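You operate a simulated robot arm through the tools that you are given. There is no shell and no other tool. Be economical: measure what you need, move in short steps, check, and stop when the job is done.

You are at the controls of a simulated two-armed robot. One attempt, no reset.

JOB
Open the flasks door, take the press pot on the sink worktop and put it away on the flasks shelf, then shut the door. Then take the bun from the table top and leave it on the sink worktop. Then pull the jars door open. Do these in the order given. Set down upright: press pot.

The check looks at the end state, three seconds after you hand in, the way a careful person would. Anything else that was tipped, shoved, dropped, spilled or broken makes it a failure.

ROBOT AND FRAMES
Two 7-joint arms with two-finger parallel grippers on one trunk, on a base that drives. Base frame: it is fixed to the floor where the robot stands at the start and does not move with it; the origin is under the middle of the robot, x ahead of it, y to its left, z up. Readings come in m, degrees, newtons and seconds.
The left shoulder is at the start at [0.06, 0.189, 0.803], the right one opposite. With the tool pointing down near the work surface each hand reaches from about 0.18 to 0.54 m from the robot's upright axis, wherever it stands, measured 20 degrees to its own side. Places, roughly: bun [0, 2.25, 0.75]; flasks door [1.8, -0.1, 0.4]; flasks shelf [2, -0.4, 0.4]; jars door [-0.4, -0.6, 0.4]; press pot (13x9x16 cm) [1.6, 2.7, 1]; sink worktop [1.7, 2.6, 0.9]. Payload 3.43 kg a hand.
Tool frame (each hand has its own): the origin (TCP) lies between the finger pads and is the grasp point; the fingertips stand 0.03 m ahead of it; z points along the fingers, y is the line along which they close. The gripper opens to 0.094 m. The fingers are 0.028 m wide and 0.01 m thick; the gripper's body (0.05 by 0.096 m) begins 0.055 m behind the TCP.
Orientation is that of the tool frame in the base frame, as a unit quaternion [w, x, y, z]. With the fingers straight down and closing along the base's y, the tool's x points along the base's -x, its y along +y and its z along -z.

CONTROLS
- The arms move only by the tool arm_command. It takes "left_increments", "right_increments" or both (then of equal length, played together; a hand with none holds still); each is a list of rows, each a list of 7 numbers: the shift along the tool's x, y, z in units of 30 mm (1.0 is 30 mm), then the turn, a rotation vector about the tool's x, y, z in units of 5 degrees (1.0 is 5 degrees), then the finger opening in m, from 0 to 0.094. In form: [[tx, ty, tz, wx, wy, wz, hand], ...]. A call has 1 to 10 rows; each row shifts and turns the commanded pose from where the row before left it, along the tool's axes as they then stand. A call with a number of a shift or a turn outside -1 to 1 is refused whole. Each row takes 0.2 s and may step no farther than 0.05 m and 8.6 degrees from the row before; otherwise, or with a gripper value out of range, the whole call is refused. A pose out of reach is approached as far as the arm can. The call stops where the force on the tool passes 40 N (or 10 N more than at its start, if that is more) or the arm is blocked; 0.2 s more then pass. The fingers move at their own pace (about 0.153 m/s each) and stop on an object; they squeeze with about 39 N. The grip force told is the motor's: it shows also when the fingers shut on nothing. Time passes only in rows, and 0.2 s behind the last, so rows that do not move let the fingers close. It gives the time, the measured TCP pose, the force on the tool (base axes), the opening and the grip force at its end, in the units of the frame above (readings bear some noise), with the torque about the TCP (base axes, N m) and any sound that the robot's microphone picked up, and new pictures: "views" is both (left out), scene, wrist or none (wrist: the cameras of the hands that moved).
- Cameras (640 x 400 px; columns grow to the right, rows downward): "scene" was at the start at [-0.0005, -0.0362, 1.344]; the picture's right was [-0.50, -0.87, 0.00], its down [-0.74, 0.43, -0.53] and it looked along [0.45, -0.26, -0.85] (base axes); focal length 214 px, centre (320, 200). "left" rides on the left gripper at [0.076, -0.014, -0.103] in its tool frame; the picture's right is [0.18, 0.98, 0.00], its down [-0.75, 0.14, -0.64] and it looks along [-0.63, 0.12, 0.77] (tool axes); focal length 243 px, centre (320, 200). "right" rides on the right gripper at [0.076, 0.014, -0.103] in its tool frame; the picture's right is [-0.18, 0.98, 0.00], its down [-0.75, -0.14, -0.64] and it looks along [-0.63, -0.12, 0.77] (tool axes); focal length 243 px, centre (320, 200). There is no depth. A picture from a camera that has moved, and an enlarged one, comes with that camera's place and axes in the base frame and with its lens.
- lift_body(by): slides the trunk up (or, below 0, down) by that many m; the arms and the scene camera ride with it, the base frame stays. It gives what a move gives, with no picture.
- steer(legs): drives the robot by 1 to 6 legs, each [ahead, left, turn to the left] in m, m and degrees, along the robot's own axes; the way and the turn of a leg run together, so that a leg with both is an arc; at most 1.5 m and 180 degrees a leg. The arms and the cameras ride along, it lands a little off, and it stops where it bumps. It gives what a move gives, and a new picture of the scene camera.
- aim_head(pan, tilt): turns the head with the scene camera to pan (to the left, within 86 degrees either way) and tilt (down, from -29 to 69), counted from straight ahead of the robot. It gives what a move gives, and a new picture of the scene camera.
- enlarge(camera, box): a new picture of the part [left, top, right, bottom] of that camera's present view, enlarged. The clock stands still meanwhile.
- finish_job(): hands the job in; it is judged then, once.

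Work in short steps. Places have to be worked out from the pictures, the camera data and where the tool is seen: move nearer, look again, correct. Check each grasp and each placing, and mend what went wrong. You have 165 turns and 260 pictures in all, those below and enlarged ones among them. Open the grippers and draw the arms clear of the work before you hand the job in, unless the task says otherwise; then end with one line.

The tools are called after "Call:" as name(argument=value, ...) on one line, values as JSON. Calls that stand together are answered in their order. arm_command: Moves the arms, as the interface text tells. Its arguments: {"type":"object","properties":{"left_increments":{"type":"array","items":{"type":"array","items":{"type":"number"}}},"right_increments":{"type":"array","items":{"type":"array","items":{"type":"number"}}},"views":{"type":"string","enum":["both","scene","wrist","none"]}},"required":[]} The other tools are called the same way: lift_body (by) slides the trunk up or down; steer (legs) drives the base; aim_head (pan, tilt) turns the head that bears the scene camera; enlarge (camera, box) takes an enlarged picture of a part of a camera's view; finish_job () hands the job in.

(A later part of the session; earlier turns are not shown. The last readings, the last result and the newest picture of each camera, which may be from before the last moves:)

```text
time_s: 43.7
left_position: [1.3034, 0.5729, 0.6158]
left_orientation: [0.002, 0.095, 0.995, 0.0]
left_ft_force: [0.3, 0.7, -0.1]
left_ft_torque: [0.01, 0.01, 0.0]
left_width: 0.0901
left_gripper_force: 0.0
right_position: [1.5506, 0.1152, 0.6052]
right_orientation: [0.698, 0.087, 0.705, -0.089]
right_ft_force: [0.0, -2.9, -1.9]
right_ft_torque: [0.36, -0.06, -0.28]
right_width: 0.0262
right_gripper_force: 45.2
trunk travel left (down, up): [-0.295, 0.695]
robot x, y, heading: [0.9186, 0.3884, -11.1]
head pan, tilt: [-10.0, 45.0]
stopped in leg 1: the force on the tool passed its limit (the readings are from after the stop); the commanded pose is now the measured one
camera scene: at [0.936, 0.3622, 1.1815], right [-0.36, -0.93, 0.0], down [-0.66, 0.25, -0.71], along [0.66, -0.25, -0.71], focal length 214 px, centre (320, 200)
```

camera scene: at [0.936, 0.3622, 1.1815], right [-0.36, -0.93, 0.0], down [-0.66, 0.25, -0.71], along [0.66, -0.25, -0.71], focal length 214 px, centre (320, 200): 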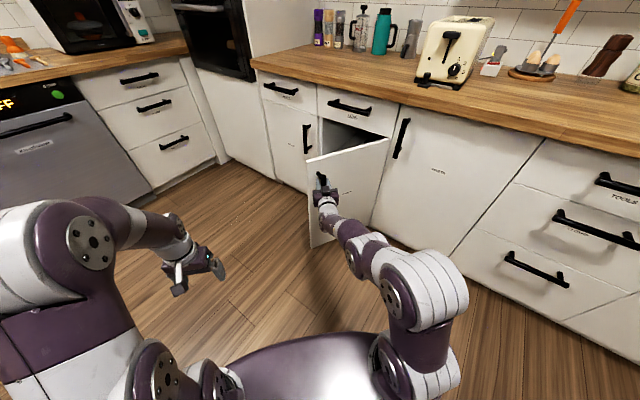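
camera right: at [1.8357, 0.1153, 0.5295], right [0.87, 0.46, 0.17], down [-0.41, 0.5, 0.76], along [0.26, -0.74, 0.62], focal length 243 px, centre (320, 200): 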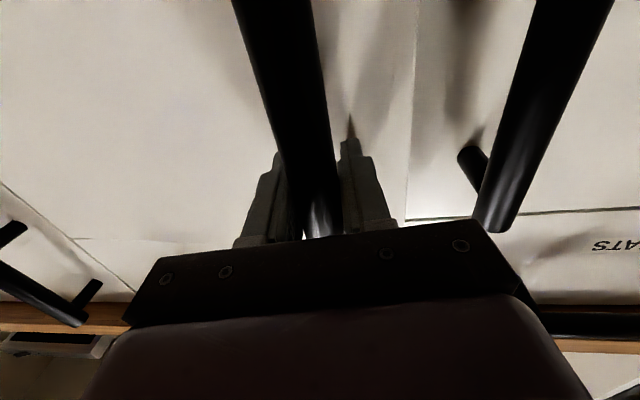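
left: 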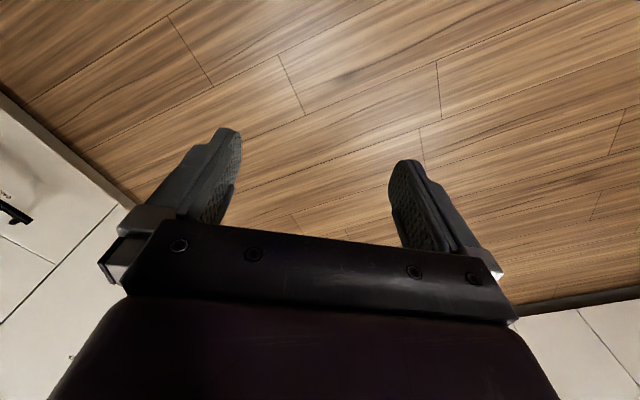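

Refit of the hinge: (u,v)=(1.28,-1.02), radius 0.37; door ≈60° open. Continue with the corrected arc.

Call:
steer(legs=[[-0.1277, -0.212, 15]])

Call:
steer(legs=[[-0.1277, -0.212, 15]])

```text
time_s: 45.5
left_position: [1.1017, 0.4625, 0.6161]
left_orientation: [0.002, -0.035, 0.999, 0.003]
left_ft_force: [0.1, 0.0, 0.5]
left_ft_torque: [-0.01, 0.01, 0.0]
left_width: 0.0902
left_gripper_force: 0.0
right_position: [1.4601, 0.0847, 0.605]
right_orientation: [0.704, -0.004, 0.71, 0.004]
right_ft_force: [18.7, -34.1, -0.6]
right_ft_torque: [0.08, 0.41, 0.58]
right_width: 0.0261
right_gripper_force: 44.9
trunk travel left (down, up): [-0.295, 0.695]
robot x, y, heading: [0.7784, 0.1794, 4.1]
head pan, tilt: [-10.0, 45.0]
camera scene: at [0.802, 0.1624, 1.1814], right [-0.1, -0.99, 0.0], down [-0.7, 0.08, -0.71], along [0.7, -0.07, -0.71], focal length 214 px, centre (320, 200)
```

scene: 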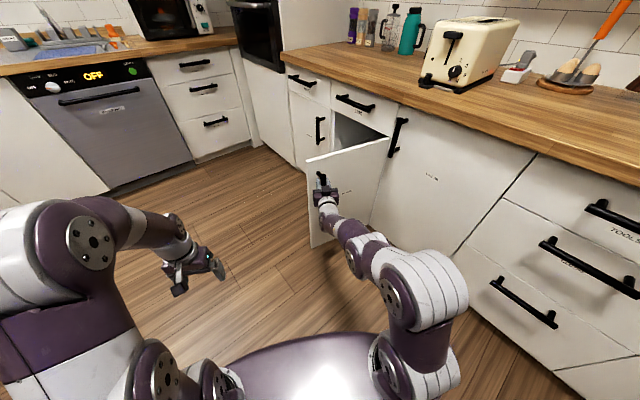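

```text
time_s: 47.3
left_position: [0.9357, 0.3035, 0.615]
left_orientation: [0.001, -0.164, 0.987, 0.002]
left_ft_force: [0.5, 0.1, 0.2]
left_ft_torque: [-0.03, -0.01, 0.01]
left_width: 0.09
left_gripper_force: 0.1
right_position: [1.381, 0.0281, 0.6037]
right_orientation: [0.699, -0.093, 0.703, 0.093]
right_ft_force: [33.2, -32.2, -3.6]
right_ft_torque: [0.03, 0.11, 0.65]
right_width: 0.0265
right_gripper_force: 45.6
trunk travel left (down, up): [-0.295, 0.695]
robot x, y, heading: [0.6929, -0.0542, 18.9]
head pan, tilt: [-10.0, 45.0]
camera scene: at [0.7224, -0.064, 1.1814], right [0.16, -0.99, 0.0], down [-0.7, -0.11, -0.71], along [0.7, 0.11, -0.71], focal length 214 px, centre (320, 200)
```

scene: 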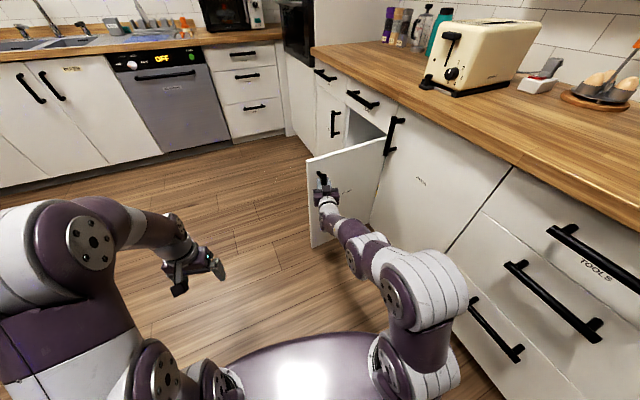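

Door is about 90° open. Release the bar and withdraw the hand.

Call:
arm_command(right_increments=[[0, 0, 0, 0, 0, 0, 0.06], [0, 0, 0, 0, 0, 0, 0.06], [0, 0, -0.5, 0, 0, 0, 0.06], [0, 0, -1, 0, 0, 0, 0.06], [0, 0, -1, 0, 0, 0, 0.06], [0, 0, -1, 0, 0, 0, 0.06]], views="scene")

```text
time_s: 48.7
left_position: [0.9335, 0.3046, 0.6166]
left_orientation: [0.001, -0.164, 0.987, 0.001]
left_ft_force: [-0.1, -1.0, -0.9]
left_ft_torque: [-0.01, -0.04, 0.0]
left_width: 0.0902
left_gripper_force: 0.0
right_position: [1.3079, 0.0139, 0.6288]
right_orientation: [0.697, -0.096, 0.704, 0.093]
right_ft_force: [0.1, -0.4, 0.1]
right_ft_torque: [0.01, -0.01, 0.01]
right_width: 0.0601
right_gripper_force: 0.1
right hand out of reach, approached as far as the arm can: row 5, 6
trunk travel left (down, up): [-0.295, 0.695]
robot x, y, heading: [0.6954, -0.0528, 18.7]
head pan, tilt: [-10.0, 45.0]
camera scene: at [0.7188, -0.061, 1.1814], right [0.16, -0.99, 0.0], down [-0.7, -0.11, -0.71], along [0.7, 0.11, -0.71], focal length 214 px, centre (320, 200)
```

scene: 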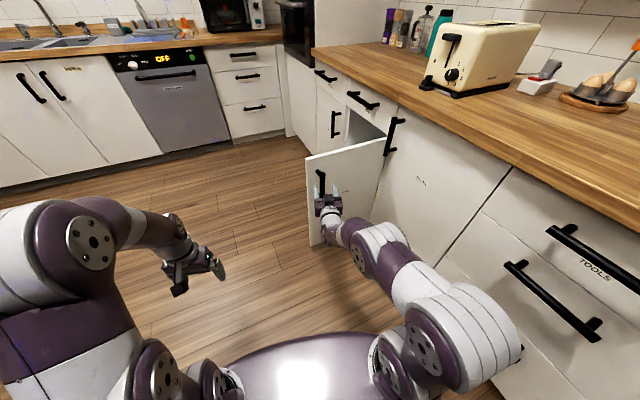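

Door is standing open. Now I drive to the sink worktop, facing it, and raise the trunk.

Call:
steer(legs=[[-0.1, 0.15, 11.3], [0, 0.4, 0], [1.2, 0.8, 0], [0, 0.45, 0]])

Call:
lift_body(by=0.45)

Call:
aim_head(pan=5, tilt=40)

```text
time_s: 61.4
left_position: [0.9222, 2.4667, 0.6161]
left_orientation: [0.001, -0.26, 0.966, 0.001]
left_ft_force: [-0.4, 0.1, -0.6]
left_ft_torque: [-0.04, -0.02, -0.02]
left_width: 0.0902
left_gripper_force: 0.0
right_position: [1.3452, 2.2525, 0.6273]
right_orientation: [0.685, -0.164, 0.692, 0.16]
right_ft_force: [0.7, -0.4, -0.7]
right_ft_torque: [-0.01, 0.0, 0.03]
right_width: 0.06
right_gripper_force: 0.0
trunk travel left (down, up): [-0.295, 0.695]
robot x, y, heading: [0.756, 2.0711, 30.1]
head pan, tilt: [-10.0, 45.0]
camera scene: at [0.7813, 2.0659, 1.1814], right [0.34, -0.94, 0.0], down [-0.66, -0.24, -0.71], along [0.66, 0.24, -0.71], focal length 214 px, centre (320, 200)
```

scene: 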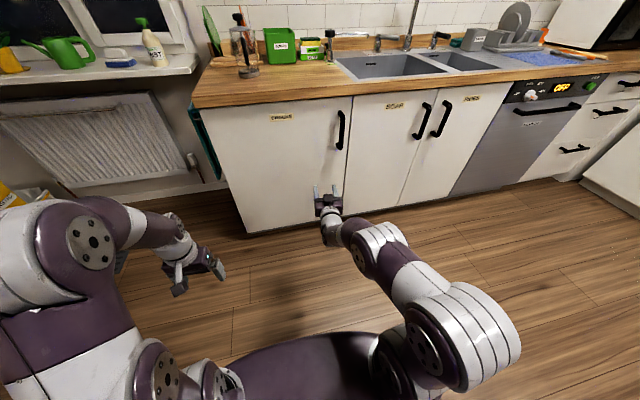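

```text
refused: 0.45 is not a number from -0.4 to 0.4
```

```text
time_s: 62.1
left_position: [0.9215, 2.4651, 0.6156]
left_orientation: [0.001, -0.258, 0.966, 0.002]
left_ft_force: [-0.2, -0.8, 0.2]
left_ft_torque: [0.01, -0.02, -0.02]
left_width: 0.0899
left_gripper_force: 0.0
right_position: [1.3456, 2.2531, 0.6284]
right_orientation: [0.685, -0.164, 0.692, 0.16]
right_ft_force: [-0.6, -1.0, 0.7]
right_ft_torque: [-0.01, 0.01, 0.01]
right_width: 0.06
right_gripper_force: 0.1
trunk travel left (down, up): [-0.295, 0.695]
robot x, y, heading: [0.7584, 2.0695, 30.0]
head pan, tilt: [5.0, 40.0]
camera scene: at [0.7746, 2.0866, 1.1887], right [0.57, -0.82, 0.0], down [-0.53, -0.37, -0.77], along [0.63, 0.44, -0.64], focal length 214 px, centre (320, 200)
```

scene: 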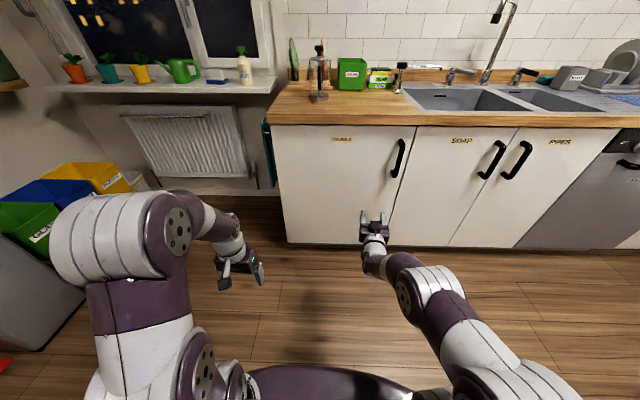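

Call:
lift_body(by=0.39)

Call:
enlarge(camera="scene", box=[270, 60, 430, 160])

```text
time_s: 65.9
left_position: [0.9215, 2.4663, 1.0061]
left_orientation: [0.002, -0.259, 0.966, 0.002]
left_ft_force: [0.1, 0.4, -0.2]
left_ft_torque: [0.02, -0.03, -0.03]
left_width: 0.0903
left_gripper_force: 0.0
right_position: [1.3452, 2.2521, 1.0184]
right_orientation: [0.684, -0.164, 0.692, 0.16]
right_ft_force: [0.2, -0.1, -0.5]
right_ft_torque: [-0.03, 0.01, -0.02]
right_width: 0.0599
right_gripper_force: 0.1
trunk travel left (down, up): [-0.685, 0.305]
robot x, y, heading: [0.7552, 2.0743, 29.9]
head pan, tilt: [5.0, 40.0]
```

```text
4.00 times, centred on (350, 110) of scene
camera zoom: at [0.7746, 2.0867, 1.5787], right [0.57, -0.82, 0.0], down [-0.53, -0.37, -0.77], along [0.63, 0.44, -0.64], focal length 858 px, centre (200, 560)
```

zoom: 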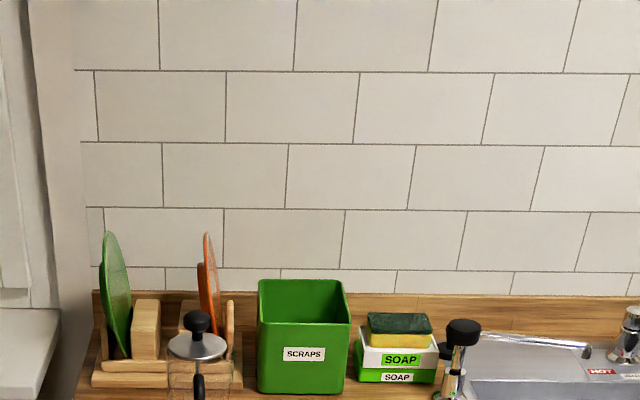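

Call:
enlarge(camera="scene", box=[260, 130, 388, 210])

```text
5.00 times, centred on (324, 170) of scene
camera zoom: at [0.7746, 2.0867, 1.5787], right [0.57, -0.82, 0.0], down [-0.53, -0.37, -0.77], along [0.63, 0.44, -0.64], focal length 1072 px, centre (300, 350)
```

zoom: 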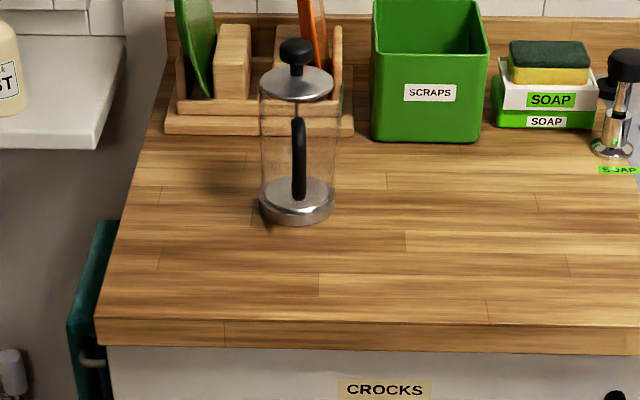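

The pot's handle faces me (towards -u): handle bar at u≈2.72, v≈1.51, z≈1.0. I will grip it with the right hand pointing straight ahead; drive left 0.23 and ahead 0.2 then look.

Call:
steer(legs=[[0, 0.23, 0], [0.22, 0, 0]])

Call:
arm_command(right_increments=[[0.5, 0, 0, 0, 0, 0, 0.07]], views="wrist")

```text
time_s: 68.9
left_position: [0.9995, 2.7751, 1.005]
left_orientation: [0.001, -0.259, 0.966, 0.001]
left_ft_force: [0.1, 0.4, 0.1]
left_ft_torque: [0.01, 0.01, -0.02]
left_width: 0.0896
left_gripper_force: 0.0
right_position: [1.422, 2.5601, 1.0182]
right_orientation: [0.685, -0.164, 0.692, 0.16]
right_ft_force: [0.4, 0.8, 0.0]
right_ft_torque: [0.03, 0.03, -0.02]
right_width: 0.0602
right_gripper_force: 0.0
trunk travel left (down, up): [-0.685, 0.305]
robot x, y, heading: [0.8334, 2.3776, 30.2]
head pan, tilt: [5.0, 40.0]
camera scene: at [0.8517, 2.3953, 1.5787], right [0.57, -0.82, 0.0], down [-0.53, -0.37, -0.77], along [0.63, 0.44, -0.64], focal length 214 px, centre (320, 200)
```

scene: 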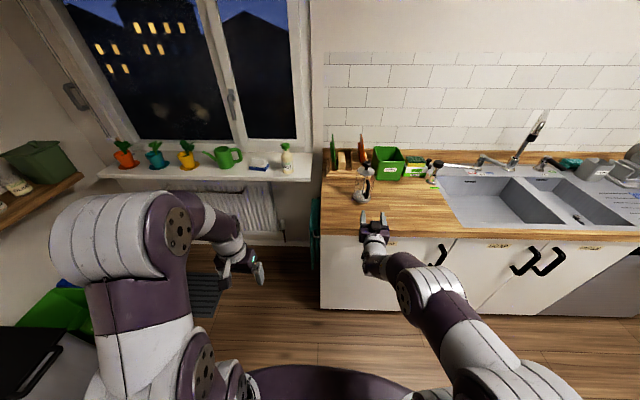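

```text
time_s: 69.3
left_position: [0.9983, 2.7733, 1.0045]
left_orientation: [0.002, -0.259, 0.966, 0.001]
left_ft_force: [-0.3, 0.6, -0.8]
left_ft_torque: [0.0, 0.02, 0.0]
left_width: 0.0901
left_gripper_force: 0.1
right_position: [1.428, 2.5643, 1.0064]
right_orientation: [0.683, -0.163, 0.694, 0.159]
right_ft_force: [-0.4, 0.8, -0.5]
right_ft_torque: [0.01, -0.04, 0.01]
right_width: 0.0697
right_gripper_force: 0.0
right hand out of reach, approached as far as the arm can: row 1
trunk travel left (down, up): [-0.685, 0.305]
robot x, y, heading: [0.8319, 2.375, 30.4]
head pan, tilt: [5.0, 40.0]
camera right: at [1.3274, 2.5281, 0.9327], right [-0.43, 0.88, 0.18], down [-0.5, -0.4, 0.76], along [0.75, 0.24, 0.62], focal length 243 px, centre (320, 200)
```

right: 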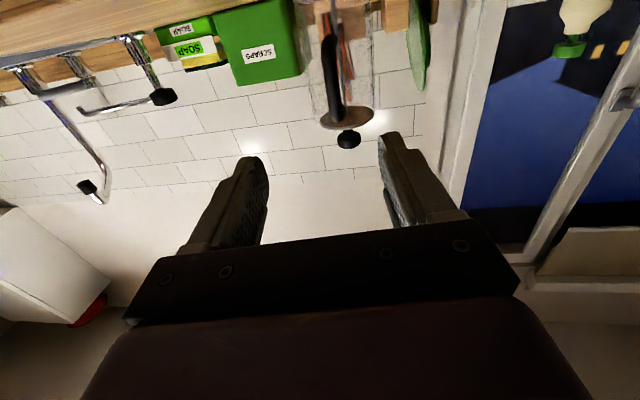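

The handle sits at v≈1.507, z≈1.0, u≈2.68. The hand is aligned laterally; I correct yaw slightly and drive 9 cm ahead.

Call:
arm_command(right_increments=[[0, 0, 0.3, -0.7, 0, 0, 0.07]], views="none")

Call:
steer(legs=[[0.085, 0, 0]])

Call:
arm_command(right_increments=[[0, 0, 0, 0, 0, 0, 0.07]], views="wrist")

Call:
enlarge(camera="scene", box=[320, 150, 416, 210])

```text
time_s: 69.7
left_position: [0.9983, 2.775, 1.0056]
left_orientation: [0.001, -0.258, 0.966, 0.002]
left_ft_force: [-0.1, 0.7, -1.0]
left_ft_torque: [0.01, -0.04, -0.03]
left_width: 0.0901
left_gripper_force: 0.0
right_position: [1.4173, 2.5798, 1.0092]
right_orientation: [0.679, -0.181, 0.689, 0.176]
right_ft_force: [0.6, -0.4, 0.0]
right_ft_torque: [-0.03, -0.02, 0.02]
right_width: 0.0701
right_gripper_force: 0.0
right hand out of reach, approached as far as the arm can: row 1
trunk travel left (down, up): [-0.685, 0.305]
robot x, y, heading: [0.8355, 2.3763, 29.8]
head pan, tilt: [5.0, 40.0]
```

```text
time_s: 70.8
left_position: [1.0733, 2.8172, 1.0044]
left_orientation: [0.0, -0.257, 0.966, 0.002]
left_ft_force: [0.4, -0.3, -0.3]
left_ft_torque: [0.0, -0.03, -0.02]
left_width: 0.0901
left_gripper_force: 0.1
right_position: [1.4936, 2.6236, 1.0086]
right_orientation: [0.679, -0.18, 0.689, 0.176]
right_ft_force: [0.2, -0.1, 0.0]
right_ft_torque: [0.0, 0.01, 0.03]
right_width: 0.0701
right_gripper_force: 0.1
trunk travel left (down, up): [-0.685, 0.305]
robot x, y, heading: [0.9085, 2.4233, 30.3]
head pan, tilt: [5.0, 40.0]
camera scene: at [0.9264, 2.4385, 1.5787], right [0.57, -0.82, 0.0], down [-0.53, -0.37, -0.77], along [0.63, 0.44, -0.64], focal length 214 px, centre (320, 200)
```

scene: 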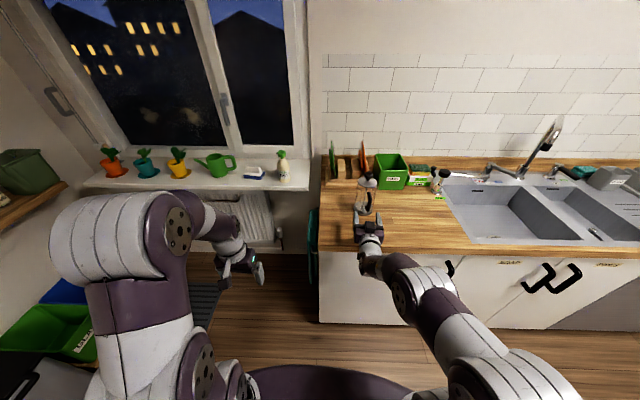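

```text
time_s: 71.2
left_position: [1.0728, 2.8149, 1.006]
left_orientation: [0.002, -0.258, 0.966, 0.002]
left_ft_force: [-0.4, -0.9, -1.0]
left_ft_torque: [-0.01, 0.01, -0.01]
left_width: 0.0896
left_gripper_force: 0.0
right_position: [1.4917, 2.6208, 1.0091]
right_orientation: [0.679, -0.181, 0.689, 0.176]
right_ft_force: [0.0, -0.7, -0.7]
right_ft_torque: [0.0, -0.01, 0.02]
right_width: 0.0702
right_gripper_force: 0.0
trunk travel left (down, up): [-0.685, 0.305]
robot x, y, heading: [0.9085, 2.422, 30.0]
head pan, tilt: [5.0, 40.0]
camera right: at [1.3936, 2.5827, 0.9347], right [-0.48, 0.86, 0.18], down [-0.48, -0.43, 0.76], along [0.73, 0.28, 0.62], focal length 243 px, centre (320, 200)
```

right: 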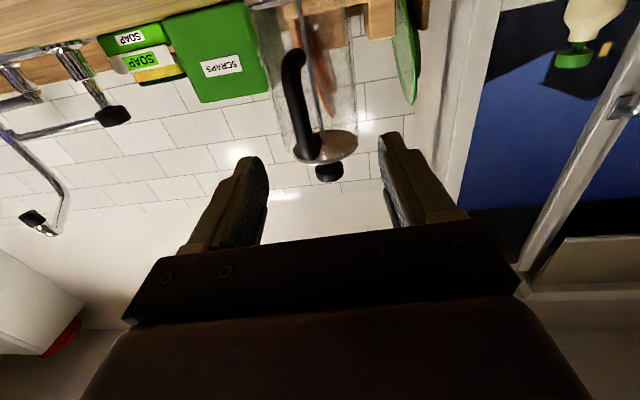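

```text
6.67 times, centred on (368, 180) of scene
camera zoom: at [0.924, 2.437, 1.5788], right [0.57, -0.82, 0.0], down [-0.53, -0.37, -0.77], along [0.63, 0.44, -0.64], focal length 1430 px, centre (0, 333)
```

zoom: 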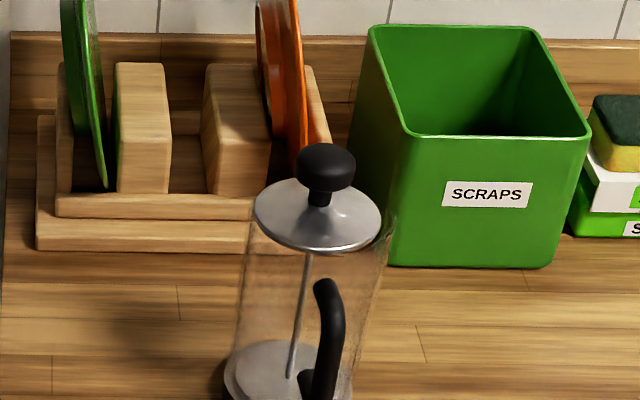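

Refined: pot axis (u,v)=(2.762,1.517), handle bar ≈(2.687,1.508), z 0.96–1.05. I shift 14 mm right and advance 6 cm.

Call:
arm_command(right_increments=[[0, -0.45, 0, 0, 0, 0, 0.07], [0, 0, 0.7, 0, 0, 0, 0.07], [0, 0, 0.7, 0, 0, 0, 0.07], [0, 0, 0.6, 0, 0, 0, 0.07]], views="both")

```text
time_s: 72.2
left_position: [1.0732, 2.8176, 1.0055]
left_orientation: [0.002, -0.258, 0.966, 0.001]
left_ft_force: [-0.1, 1.4, 0.5]
left_ft_torque: [0.0, -0.02, 0.02]
left_width: 0.0901
left_gripper_force: 0.1
right_position: [1.5093, 2.6287, 1.0199]
right_orientation: [0.679, -0.179, 0.69, 0.175]
right_ft_force: [-0.3, 0.0, -0.3]
right_ft_torque: [-0.04, 0.03, 0.01]
right_width: 0.0702
right_gripper_force: 0.1
right hand out of reach, approached as far as the arm can: row 1, 2, 3, 4
trunk travel left (down, up): [-0.685, 0.305]
robot x, y, heading: [0.9087, 2.4215, 30.1]
head pan, tilt: [5.0, 40.0]
camera scene: at [0.9259, 2.4382, 1.5787], right [0.57, -0.82, 0.0], down [-0.53, -0.37, -0.77], along [0.63, 0.44, -0.64], focal length 214 px, centre (320, 200)
camera right: at [1.4121, 2.5901, 0.9469], right [-0.47, 0.86, 0.18], down [-0.48, -0.43, 0.76], along [0.74, 0.27, 0.62], focal length 243 px, centre (320, 200)
```

scene: 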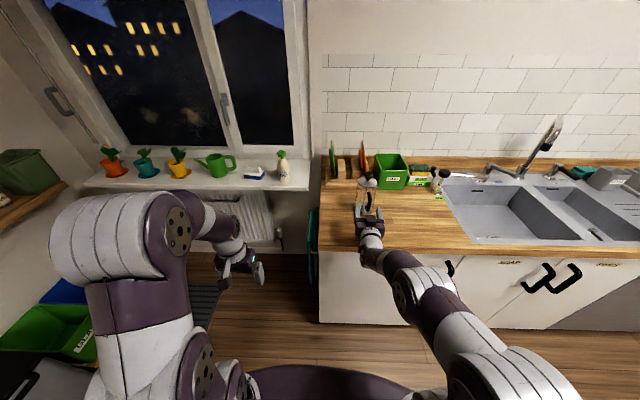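
right: 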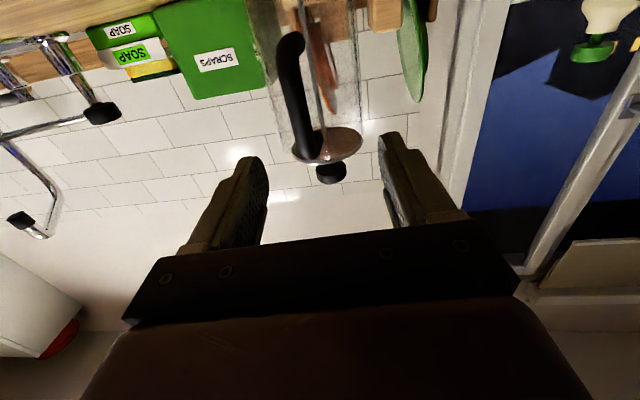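

The arm balks at a joint limit, so I use base and trunk for the fine moves: right 1.3 cm, down 1.2 cm, then ahead.

Call:
lift_body(by=-0.015)

Call:
steer(legs=[[0.03, -0.013, 0]])

Call:
arm_command(right_increments=[[0, 0, 0, 0, 0, 0, 0.07]], views="wrist")

```text
time_s: 72.8
left_position: [1.0732, 2.8171, 0.9909]
left_orientation: [0.002, -0.257, 0.966, 0.001]
left_ft_force: [0.0, -0.2, 0.0]
left_ft_torque: [0.02, 0.0, -0.01]
left_width: 0.09
left_gripper_force: 0.1
right_position: [1.51, 2.6282, 1.0074]
right_orientation: [0.68, -0.179, 0.689, 0.174]
right_ft_force: [0.4, -0.7, 0.1]
right_ft_torque: [0.0, 0.01, -0.03]
right_width: 0.0702
right_gripper_force: 0.0
trunk travel left (down, up): [-0.67, 0.32]
robot x, y, heading: [0.91, 2.4181, 29.9]
head pan, tilt: [5.0, 40.0]
```

```text
time_s: 73.7
left_position: [1.1069, 2.8211, 0.9905]
left_orientation: [0.0, -0.259, 0.966, 0.001]
left_ft_force: [0.4, 0.0, -0.4]
left_ft_torque: [0.0, -0.01, 0.01]
left_width: 0.0898
left_gripper_force: 0.0
right_position: [1.5442, 2.6334, 1.0055]
right_orientation: [0.68, -0.179, 0.69, 0.175]
right_ft_force: [0.5, 0.1, -0.2]
right_ft_torque: [0.02, -0.01, 0.01]
right_width: 0.0701
right_gripper_force: 0.1
trunk travel left (down, up): [-0.67, 0.32]
robot x, y, heading: [0.9399, 2.423, 29.9]
head pan, tilt: [5.0, 40.0]
camera scene: at [0.9598, 2.4424, 1.5636], right [0.57, -0.82, 0.0], down [-0.53, -0.37, -0.77], along [0.63, 0.44, -0.64], focal length 214 px, centre (320, 200)
```

scene: 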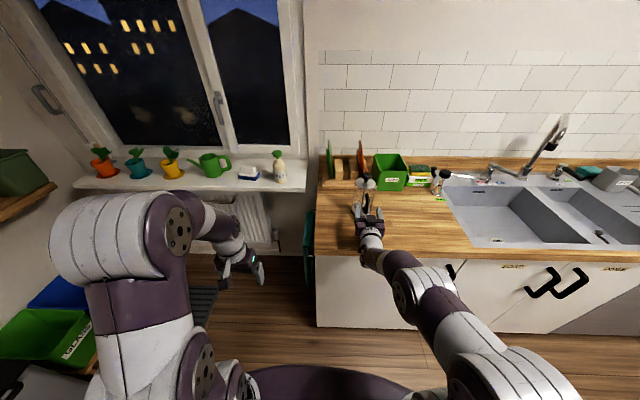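

```text
time_s: 74.1
left_position: [1.105, 2.8212, 0.9904]
left_orientation: [0.002, -0.258, 0.966, 0.001]
left_ft_force: [0.5, 0.5, -0.2]
left_ft_torque: [-0.02, -0.03, 0.01]
left_width: 0.0901
left_gripper_force: 0.1
right_position: [1.5416, 2.6329, 1.0082]
right_orientation: [0.68, -0.179, 0.69, 0.174]
right_ft_force: [-0.6, -0.7, -0.9]
right_ft_torque: [0.03, -0.04, 0.0]
right_width: 0.0699
right_gripper_force: 0.0
trunk travel left (down, up): [-0.67, 0.32]
robot x, y, heading: [0.9391, 2.424, 29.9]
head pan, tilt: [5.0, 40.0]
camera right: at [1.4438, 2.5939, 0.9323], right [-0.47, 0.86, 0.18], down [-0.48, -0.43, 0.76], along [0.73, 0.27, 0.62], focal length 243 px, centre (320, 200)
```

right: 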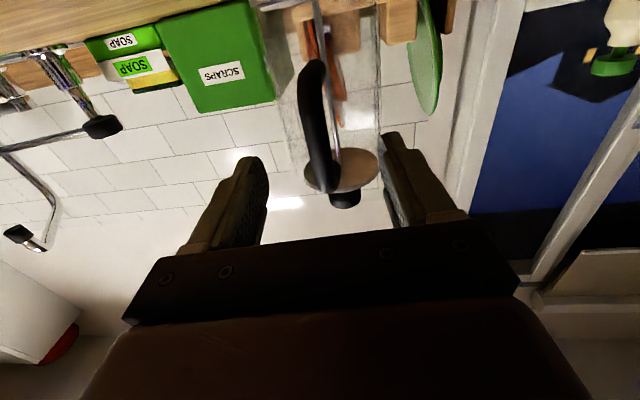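

Handle is centred between the fingers. Drive 2.5 cm ahead and check.

Call:
steer(legs=[[0.025, 0, 0]])

Call:
arm_command(right_increments=[[0, 0, 0, 0, 0, 0, 0.065]], views="wrist")

Call:
enlarge(camera="scene", box=[320, 165, 416, 225])

```text
time_s: 74.9
left_position: [1.1154, 2.826, 0.9922]
left_orientation: [0.005, -0.257, 0.966, 0.002]
left_ft_force: [0.4, 0.2, -0.5]
left_ft_torque: [-0.04, 0.03, 0.01]
left_width: 0.0902
left_gripper_force: 0.0
right_position: [1.5492, 2.6369, 1.0093]
right_orientation: [0.679, -0.181, 0.689, 0.176]
right_ft_force: [-19.9, -14.8, 21.2]
right_ft_torque: [-2.3, 3.99, 0.45]
right_width: 0.0701
right_gripper_force: 0.1
trunk travel left (down, up): [-0.67, 0.32]
robot x, y, heading: [0.9514, 2.4304, 29.7]
head pan, tilt: [5.0, 40.0]
stopped in leg 1: the force on the tool passed its limit (the readings are from after the stop); the commanded pose is now the measured one
camera scene: at [0.9644, 2.4454, 1.5639], right [0.57, -0.82, 0.0], down [-0.52, -0.37, -0.77], along [0.63, 0.44, -0.64], focal length 214 px, centre (320, 200)
```

scene: 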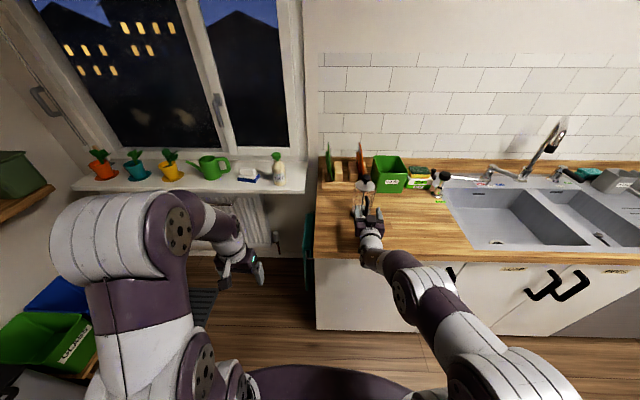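

```text
time_s: 75.3
left_position: [1.1143, 2.8257, 0.9925]
left_orientation: [0.004, -0.258, 0.966, 0.002]
left_ft_force: [-0.1, -0.1, -0.9]
left_ft_torque: [0.0, -0.01, 0.0]
left_width: 0.0902
left_gripper_force: 0.0
right_position: [1.5505, 2.637, 1.0085]
right_orientation: [0.68, -0.179, 0.689, 0.175]
right_ft_force: [-19.8, -14.5, 21.8]
right_ft_torque: [-2.45, 4.24, 0.56]
right_width: 0.0649
right_gripper_force: 0.1
trunk travel left (down, up): [-0.67, 0.32]
robot x, y, heading: [0.9529, 2.4345, 29.9]
head pan, tilt: [5.0, 40.0]
camera right: at [1.4526, 2.5982, 0.9347], right [-0.47, 0.86, 0.18], down [-0.48, -0.43, 0.76], along [0.74, 0.28, 0.62], focal length 243 px, centre (320, 200)
```

right: 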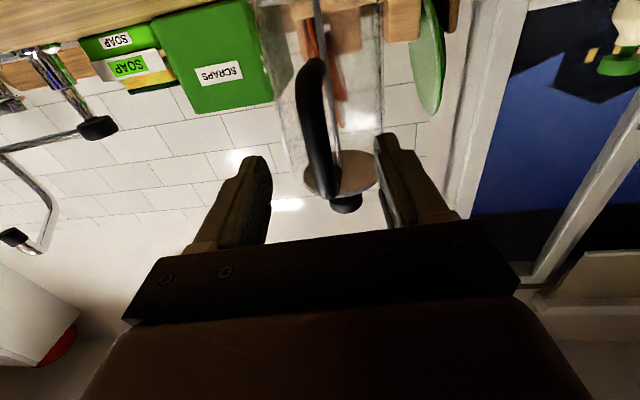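

```text
6.67 times, centred on (368, 195) of scene
camera zoom: at [0.9642, 2.4452, 1.5639], right [0.57, -0.82, 0.0], down [-0.52, -0.37, -0.77], along [0.63, 0.44, -0.64], focal length 1430 px, centre (0, 233)
```

zoom: 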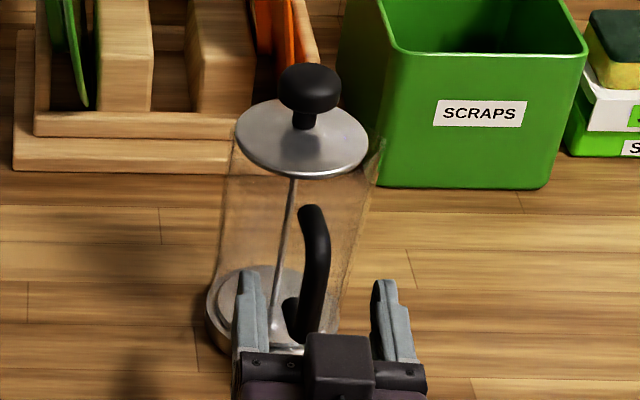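

Torque shows contact ~20 cm behind the TCP: the wrist is touching the worktop edge, not the pot. I back off, raise and pitch the hand about 25° downward.

Call:
steer(legs=[[-0.08, 0, 0]])

Call:
lift_body(by=0.06)

Call:
arm_command(right_increments=[[0, 0, 0, 0, 1, 0, 0.065], [0, 0, 0, 0, 1, 0, 0.065], [0, 0, 0, 0, 1, 0, 0.065], [0, 0, 0, 0, 1, 0, 0.065], [0, 0, 0, 0, 1, 0, 0.065]], views="both")

```text
time_s: 76.4
left_position: [1.0485, 2.7874, 0.991]
left_orientation: [0.003, -0.258, 0.966, 0.002]
left_ft_force: [-0.2, -0.2, 0.3]
left_ft_torque: [0.01, -0.01, 0.0]
left_width: 0.0898
left_gripper_force: 0.1
right_position: [1.484, 2.5996, 1.0055]
right_orientation: [0.678, -0.179, 0.691, 0.173]
right_ft_force: [-0.2, -0.5, 0.4]
right_ft_torque: [-0.02, 0.05, 0.0]
right_width: 0.0651
right_gripper_force: 0.1
trunk travel left (down, up): [-0.67, 0.32]
robot x, y, heading: [0.8873, 2.3922, 30.0]
head pan, tilt: [5.0, 40.0]
camera scene: at [0.8998, 2.4081, 1.5637], right [0.57, -0.82, 0.0], down [-0.53, -0.37, -0.77], along [0.63, 0.44, -0.64], focal length 214 px, centre (320, 200)
```

scene: 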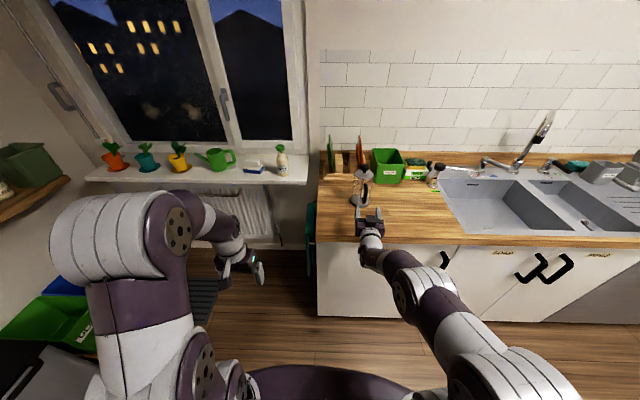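

```text
time_s: 77.4
left_position: [1.0493, 2.7885, 1.0492]
left_orientation: [0.002, -0.258, 0.966, 0.001]
left_ft_force: [0.4, -0.5, -0.4]
left_ft_torque: [0.01, 0.05, -0.03]
left_width: 0.0899
left_gripper_force: 0.2
right_position: [1.4849, 2.5998, 1.065]
right_orientation: [0.678, -0.18, 0.691, 0.174]
right_ft_force: [0.1, 1.1, 1.0]
right_ft_torque: [-0.04, 0.02, 0.0]
right_width: 0.0649
right_gripper_force: 0.1
trunk travel left (down, up): [-0.73, 0.26]
robot x, y, heading: [0.8822, 2.391, 30.0]
head pan, tilt: [5.0, 40.0]
```

```text
time_s: 78.6
left_position: [1.0503, 2.7881, 1.0503]
left_orientation: [0.002, -0.258, 0.966, 0.001]
left_ft_force: [-0.3, -0.5, 0.5]
left_ft_torque: [-0.03, -0.01, -0.01]
left_width: 0.0902
left_gripper_force: 0.1
right_position: [1.4848, 2.6003, 1.0645]
right_orientation: [0.511, -0.214, 0.822, 0.131]
right_ft_force: [0.5, -0.2, 0.6]
right_ft_torque: [0.06, 0.0, 0.02]
right_width: 0.0649
right_gripper_force: 0.1
trunk travel left (down, up): [-0.73, 0.26]
robot x, y, heading: [0.8865, 2.391, 30.1]
head pan, tilt: [5.0, 40.0]
camera scene: at [0.9017, 2.4092, 1.6237], right [0.57, -0.82, 0.0], down [-0.53, -0.37, -0.77], along [0.63, 0.44, -0.64], focal length 214 px, centre (320, 200)
camera right: at [1.3678, 2.5502, 1.0426], right [-0.41, 0.9, 0.16], down [-0.14, -0.24, 0.96], along [0.9, 0.37, 0.23], focal length 243 px, centre (320, 200)
```

scene: 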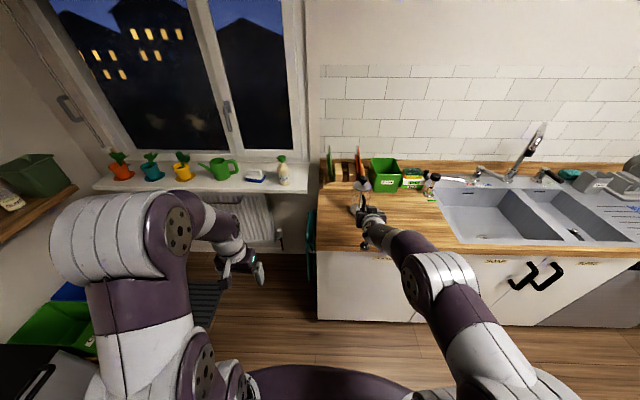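
right: 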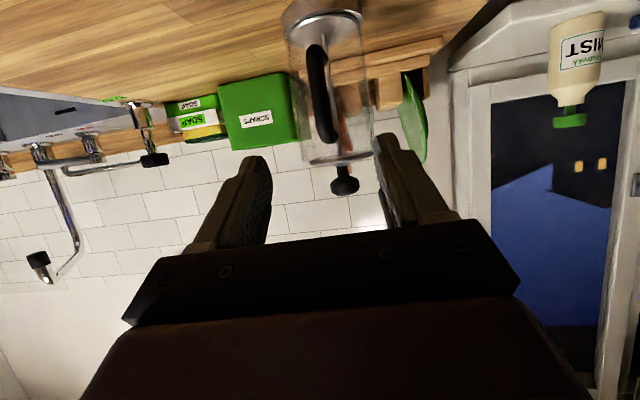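

Good view. Handle at v≈1.511, z 0.965–1.043. Lower trunk 5.5 cm, then drive ahead 8 cm.

Call:
lift_body(by=-0.055)

Call:
steer(legs=[[0.075, 0, 0]])

Call:
arm_command(right_increments=[[0, 0, 0, 0, 0, 0, 0.065]], views="wrist")

Call:
enlarge(camera="scene", box=[320, 165, 416, 225])

```text
time_s: 79.5
left_position: [1.049, 2.7885, 0.9951]
left_orientation: [0.001, -0.258, 0.966, 0.002]
left_ft_force: [-0.4, -0.3, 0.1]
left_ft_torque: [0.01, -0.01, 0.03]
left_width: 0.09
left_gripper_force: 0.1
right_position: [1.4833, 2.5995, 1.0106]
right_orientation: [0.512, -0.214, 0.822, 0.131]
right_ft_force: [-0.2, 0.5, 0.1]
right_ft_torque: [0.03, 0.02, 0.01]
right_width: 0.0651
right_gripper_force: 0.1
trunk travel left (down, up): [-0.675, 0.315]
robot x, y, heading: [0.8836, 2.3945, 29.6]
head pan, tilt: [5.0, 40.0]
```

```text
time_s: 80.6
left_position: [1.1161, 2.826, 0.9953]
left_orientation: [0.001, -0.258, 0.966, 0.0]
left_ft_force: [0.4, -0.3, 0.1]
left_ft_torque: [-0.03, 0.04, 0.01]
left_width: 0.0899
left_gripper_force: 0.0
right_position: [1.5514, 2.6386, 1.0087]
right_orientation: [0.511, -0.214, 0.822, 0.131]
right_ft_force: [0.5, -0.5, 0.0]
right_ft_torque: [-0.03, -0.03, 0.01]
right_width: 0.0648
right_gripper_force: 0.0
trunk travel left (down, up): [-0.675, 0.315]
robot x, y, heading: [0.9498, 2.4285, 30.2]
head pan, tilt: [5.0, 40.0]
camera scene: at [0.9685, 2.4476, 1.5687], right [0.57, -0.82, 0.0], down [-0.53, -0.37, -0.77], along [0.63, 0.44, -0.64], focal length 214 px, centre (320, 200)
```

scene: 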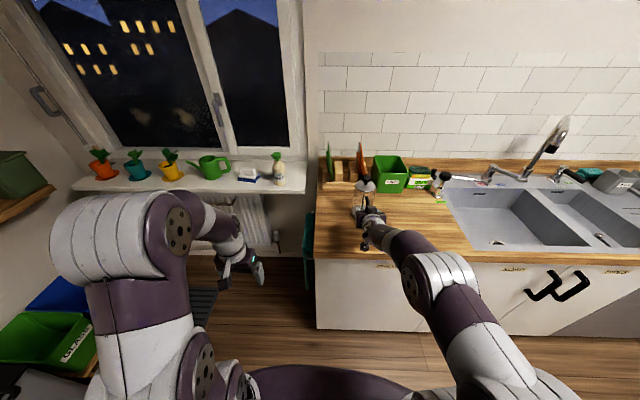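

```text
time_s: 81.0
left_position: [1.1132, 2.8254, 0.995]
left_orientation: [0.002, -0.258, 0.966, 0.001]
left_ft_force: [0.5, -0.3, -0.3]
left_ft_torque: [0.01, 0.0, 0.0]
left_width: 0.09
left_gripper_force: 0.1
right_position: [1.5489, 2.6377, 1.0104]
right_orientation: [0.512, -0.214, 0.821, 0.131]
right_ft_force: [-0.1, -0.3, 0.2]
right_ft_torque: [-0.01, -0.01, 0.0]
right_width: 0.0649
right_gripper_force: 0.0
trunk travel left (down, up): [-0.675, 0.315]
robot x, y, heading: [0.9484, 2.4287, 29.8]
head pan, tilt: [5.0, 40.0]
camera right: at [1.4323, 2.5875, 0.9881], right [-0.41, 0.9, 0.16], down [-0.15, -0.24, 0.96], along [0.9, 0.37, 0.23], focal length 243 px, centre (320, 200)
```

right: 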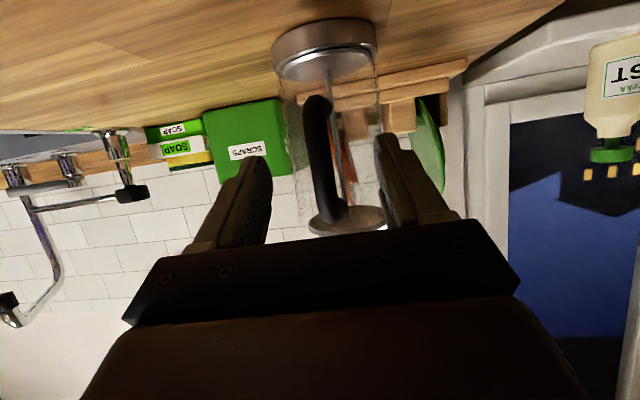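

```text
6.67 times, centred on (368, 195) of scene
camera zoom: at [0.9657, 2.446, 1.5688], right [0.57, -0.82, 0.0], down [-0.53, -0.37, -0.77], along [0.63, 0.44, -0.64], focal length 1430 px, centre (0, 233)
```

zoom: 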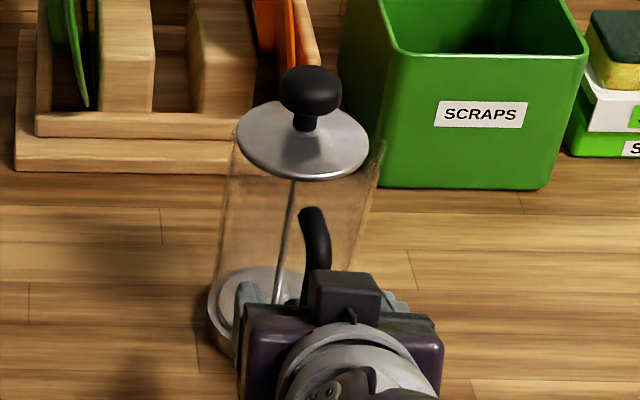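

Bar is about 2.4 cm ahead of the TCP. Advance 16 mm and close.

Call:
steer(legs=[[0.017, 0, 0]])

Call:
arm_command(right_increments=[[0, 0, 0, 0, 0, 0, 0.02], [0, 0, 0, 0, 0, 0, 0.0], [0, 0, 0, 0, 0, 0, 0.0], [0, 0, 0, 0, 0, 0, 0.0]], views="wrist")

```text
time_s: 81.7
left_position: [1.1275, 2.8341, 0.995]
left_orientation: [0.003, -0.258, 0.966, 0.001]
left_ft_force: [-0.2, 0.5, 0.0]
left_ft_torque: [0.0, -0.03, -0.02]
left_width: 0.09
left_gripper_force: 0.1
right_position: [1.563, 2.6458, 1.0102]
right_orientation: [0.512, -0.215, 0.821, 0.132]
right_ft_force: [0.2, -0.7, -0.4]
right_ft_torque: [-0.01, 0.0, -0.02]
right_width: 0.0649
right_gripper_force: 0.0
trunk travel left (down, up): [-0.675, 0.315]
robot x, y, heading: [0.9634, 2.437, 30.1]
head pan, tilt: [5.0, 40.0]
camera scene: at [0.9801, 2.4543, 1.5688], right [0.57, -0.82, 0.0], down [-0.53, -0.37, -0.77], along [0.63, 0.44, -0.64], focal length 214 px, centre (320, 200)
```

scene: 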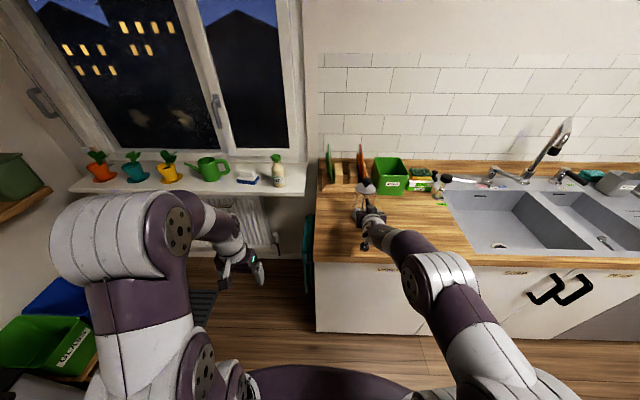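

```text
time_s: 82.7
left_position: [1.1308, 2.8341, 0.9949]
left_orientation: [0.002, -0.258, 0.966, 0.001]
left_ft_force: [-0.4, -0.3, 1.0]
left_ft_torque: [0.01, 0.01, 0.0]
left_width: 0.0898
left_gripper_force: 0.1
right_position: [1.5648, 2.6474, 1.0099]
right_orientation: [0.512, -0.215, 0.821, 0.132]
right_ft_force: [0.6, 0.1, -1.3]
right_ft_torque: [0.07, 0.04, 0.02]
right_width: 0.0144
right_gripper_force: 38.6
trunk travel left (down, up): [-0.675, 0.315]
robot x, y, heading: [0.9657, 2.4372, 30.0]
head pan, tilt: [5.0, 40.0]
camera right: at [1.4478, 2.5965, 0.9873], right [-0.41, 0.9, 0.16], down [-0.14, -0.24, 0.96], along [0.9, 0.37, 0.23], focal length 243 px, centre (320, 200)
```

right: 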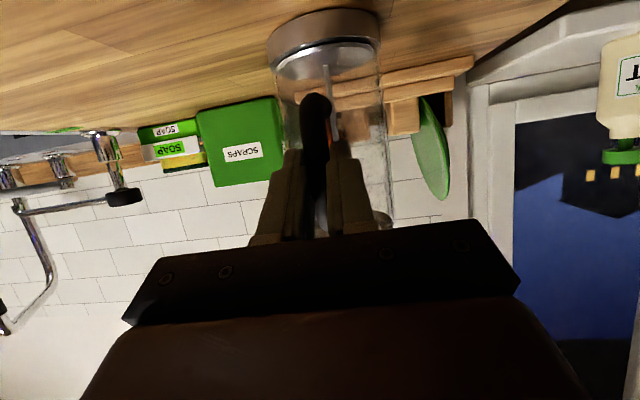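

Handle gripped (14 mm). Lift with the trunk by 5 cm and check.

Call:
lift_body(by=0.05)

Call:
arm_command(right_increments=[[0, 0, 0, 0, 0, 0, 0.0]], views="wrist")

Call:
enlarge(camera="scene", box=[320, 165, 416, 225])

```text
time_s: 83.7
left_position: [1.1306, 2.8357, 1.0464]
left_orientation: [0.0, -0.258, 0.966, 0.001]
left_ft_force: [-0.4, 0.2, -0.2]
left_ft_torque: [-0.04, -0.02, 0.02]
left_width: 0.0899
left_gripper_force: 0.0
right_position: [1.5653, 2.6458, 1.0604]
right_orientation: [0.511, -0.214, 0.822, 0.131]
right_ft_force: [0.1, 0.0, -5.9]
right_ft_torque: [-0.27, 0.35, 0.01]
right_width: 0.0145
right_gripper_force: 39.2
trunk travel left (down, up): [-0.725, 0.265]
robot x, y, heading: [0.9697, 2.4388, 30.1]
head pan, tilt: [5.0, 40.0]
```

```text
time_s: 84.1
left_position: [1.1305, 2.8341, 1.0443]
left_orientation: [0.0, -0.258, 0.966, 0.002]
left_ft_force: [-1.0, -0.5, 0.0]
left_ft_torque: [0.02, -0.01, -0.01]
left_width: 0.0898
left_gripper_force: 0.0
right_position: [1.5638, 2.6456, 1.0593]
right_orientation: [0.512, -0.214, 0.822, 0.131]
right_ft_force: [0.3, 0.2, -5.3]
right_ft_torque: [-0.26, 0.37, 0.01]
right_width: 0.0145
right_gripper_force: 38.7
trunk travel left (down, up): [-0.725, 0.265]
robot x, y, heading: [0.9656, 2.4377, 30.0]
head pan, tilt: [5.0, 40.0]
camera right: at [1.4482, 2.5966, 1.037], right [-0.41, 0.9, 0.16], down [-0.14, -0.24, 0.96], along [0.9, 0.37, 0.23], focal length 243 px, centre (320, 200)
```

right: 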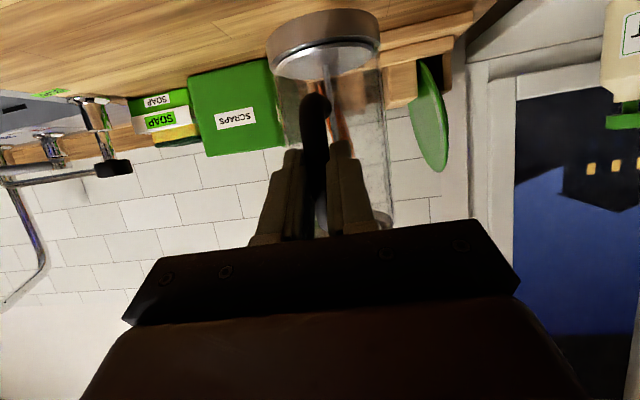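

```text
6.67 times, centred on (368, 195) of scene
camera zoom: at [0.9825, 2.4556, 1.6187], right [0.57, -0.82, 0.0], down [-0.53, -0.37, -0.77], along [0.63, 0.44, -0.64], focal length 1430 px, centre (0, 233)
```

zoom: 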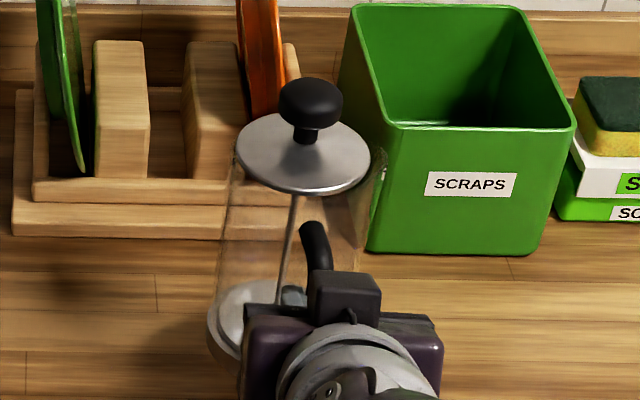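

Lifted cleanly and upright. Now back off and carry it to the flasks cabinet, turning to face it.

Call:
steer(legs=[[-0.45, 0, 0], [0, -1.2, 0], [0, 0, -90], [0.2, 0.1, 0]])

Call:
aim_head(pan=0, tilt=35)

```text
time_s: 97.6
left_position: [1.7538, 0.8769, 1.0445]
left_orientation: [0.001, 0.504, 0.863, 0.001]
left_ft_force: [0.3, 0.3, -0.9]
left_ft_torque: [0.0, -0.01, -0.04]
left_width: 0.09
left_gripper_force: 0.0
right_position: [1.563, 0.444, 1.0596]
right_orientation: [0.453, 0.432, 0.731, -0.27]
right_ft_force: [0.4, -0.2, -5.4]
right_ft_torque: [0.39, 0.25, 0.01]
right_width: 0.0146
right_gripper_force: 38.9
trunk travel left (down, up): [-0.725, 0.265]
robot x, y, heading: [1.3624, 1.0435, -60.8]
head pan, tilt: [5.0, 40.0]
camera scene: at [1.3789, 1.0255, 1.6187], right [-0.82, -0.57, 0.0], down [-0.36, 0.53, -0.77], along [0.43, -0.63, -0.64], focal length 214 px, centre (320, 200)
```

scene: 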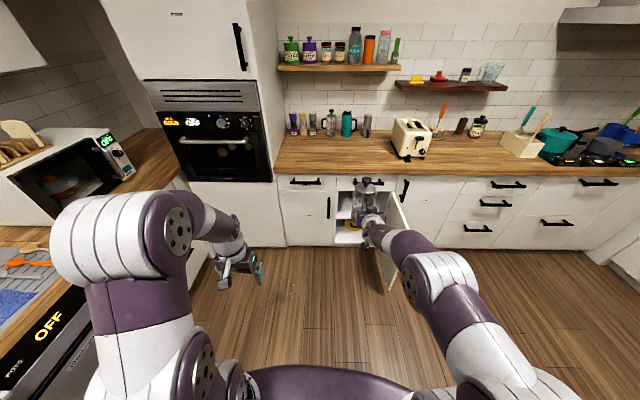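

```text
time_s: 98.3
left_position: [1.7551, 0.8765, 1.0451]
left_orientation: [0.001, 0.505, 0.863, 0.0]
left_ft_force: [-0.1, 1.1, -0.3]
left_ft_torque: [-0.02, -0.01, 0.0]
left_width: 0.0903
left_gripper_force: 0.1
right_position: [1.5637, 0.4427, 1.059]
right_orientation: [0.452, 0.433, 0.731, -0.27]
right_ft_force: [0.1, -0.8, -4.9]
right_ft_torque: [0.38, 0.26, -0.01]
right_width: 0.0145
right_gripper_force: 39.2
trunk travel left (down, up): [-0.725, 0.265]
robot x, y, heading: [1.3601, 1.0454, -60.4]
head pan, tilt: [0.0, 35.0]
camera scene: at [1.3749, 1.0184, 1.6262], right [-0.87, -0.49, 0.0], down [-0.28, 0.5, -0.82], along [0.4, -0.71, -0.57], focal length 214 px, centre (320, 200)
```

scene: 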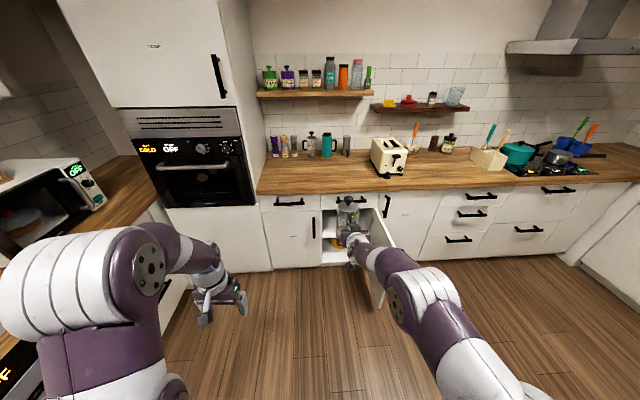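

Robot is squared to the cabinet. Lower the trunk to look inside the cabinet.

Call:
lift_body(by=-0.4)

Call:
enlarge(camera="scene", box=[256, 100, 448, 220])

```text
time_s: 102.1
left_position: [1.754, 0.8775, 0.6454]
left_orientation: [0.002, 0.504, 0.863, -0.001]
left_ft_force: [-0.5, 1.0, -0.2]
left_ft_torque: [-0.03, -0.04, 0.01]
left_width: 0.0899
left_gripper_force: 0.0
right_position: [1.5621, 0.4445, 0.6595]
right_orientation: [0.453, 0.433, 0.731, -0.271]
right_ft_force: [0.1, -0.3, -5.4]
right_ft_torque: [0.36, 0.26, 0.03]
right_width: 0.0144
right_gripper_force: 38.7
trunk travel left (down, up): [-0.325, 0.665]
robot x, y, heading: [1.3608, 1.0489, -60.4]
head pan, tilt: [0.0, 35.0]
```

```text
3.33 times, centred on (352, 160) of scene
camera zoom: at [1.374, 1.0192, 1.2263], right [-0.87, -0.49, 0.0], down [-0.28, 0.5, -0.82], along [0.4, -0.71, -0.57], focal length 715 px, centre (213, 333)
```

zoom: 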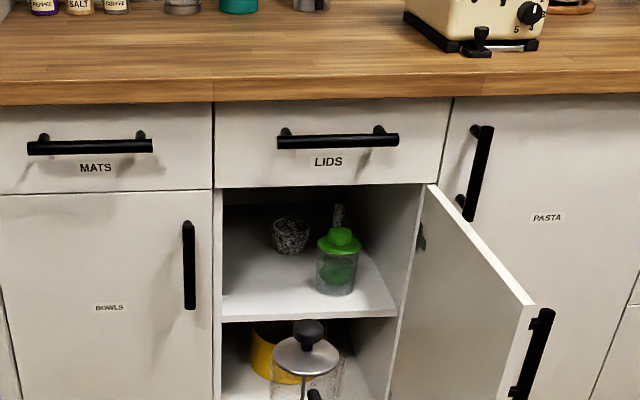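

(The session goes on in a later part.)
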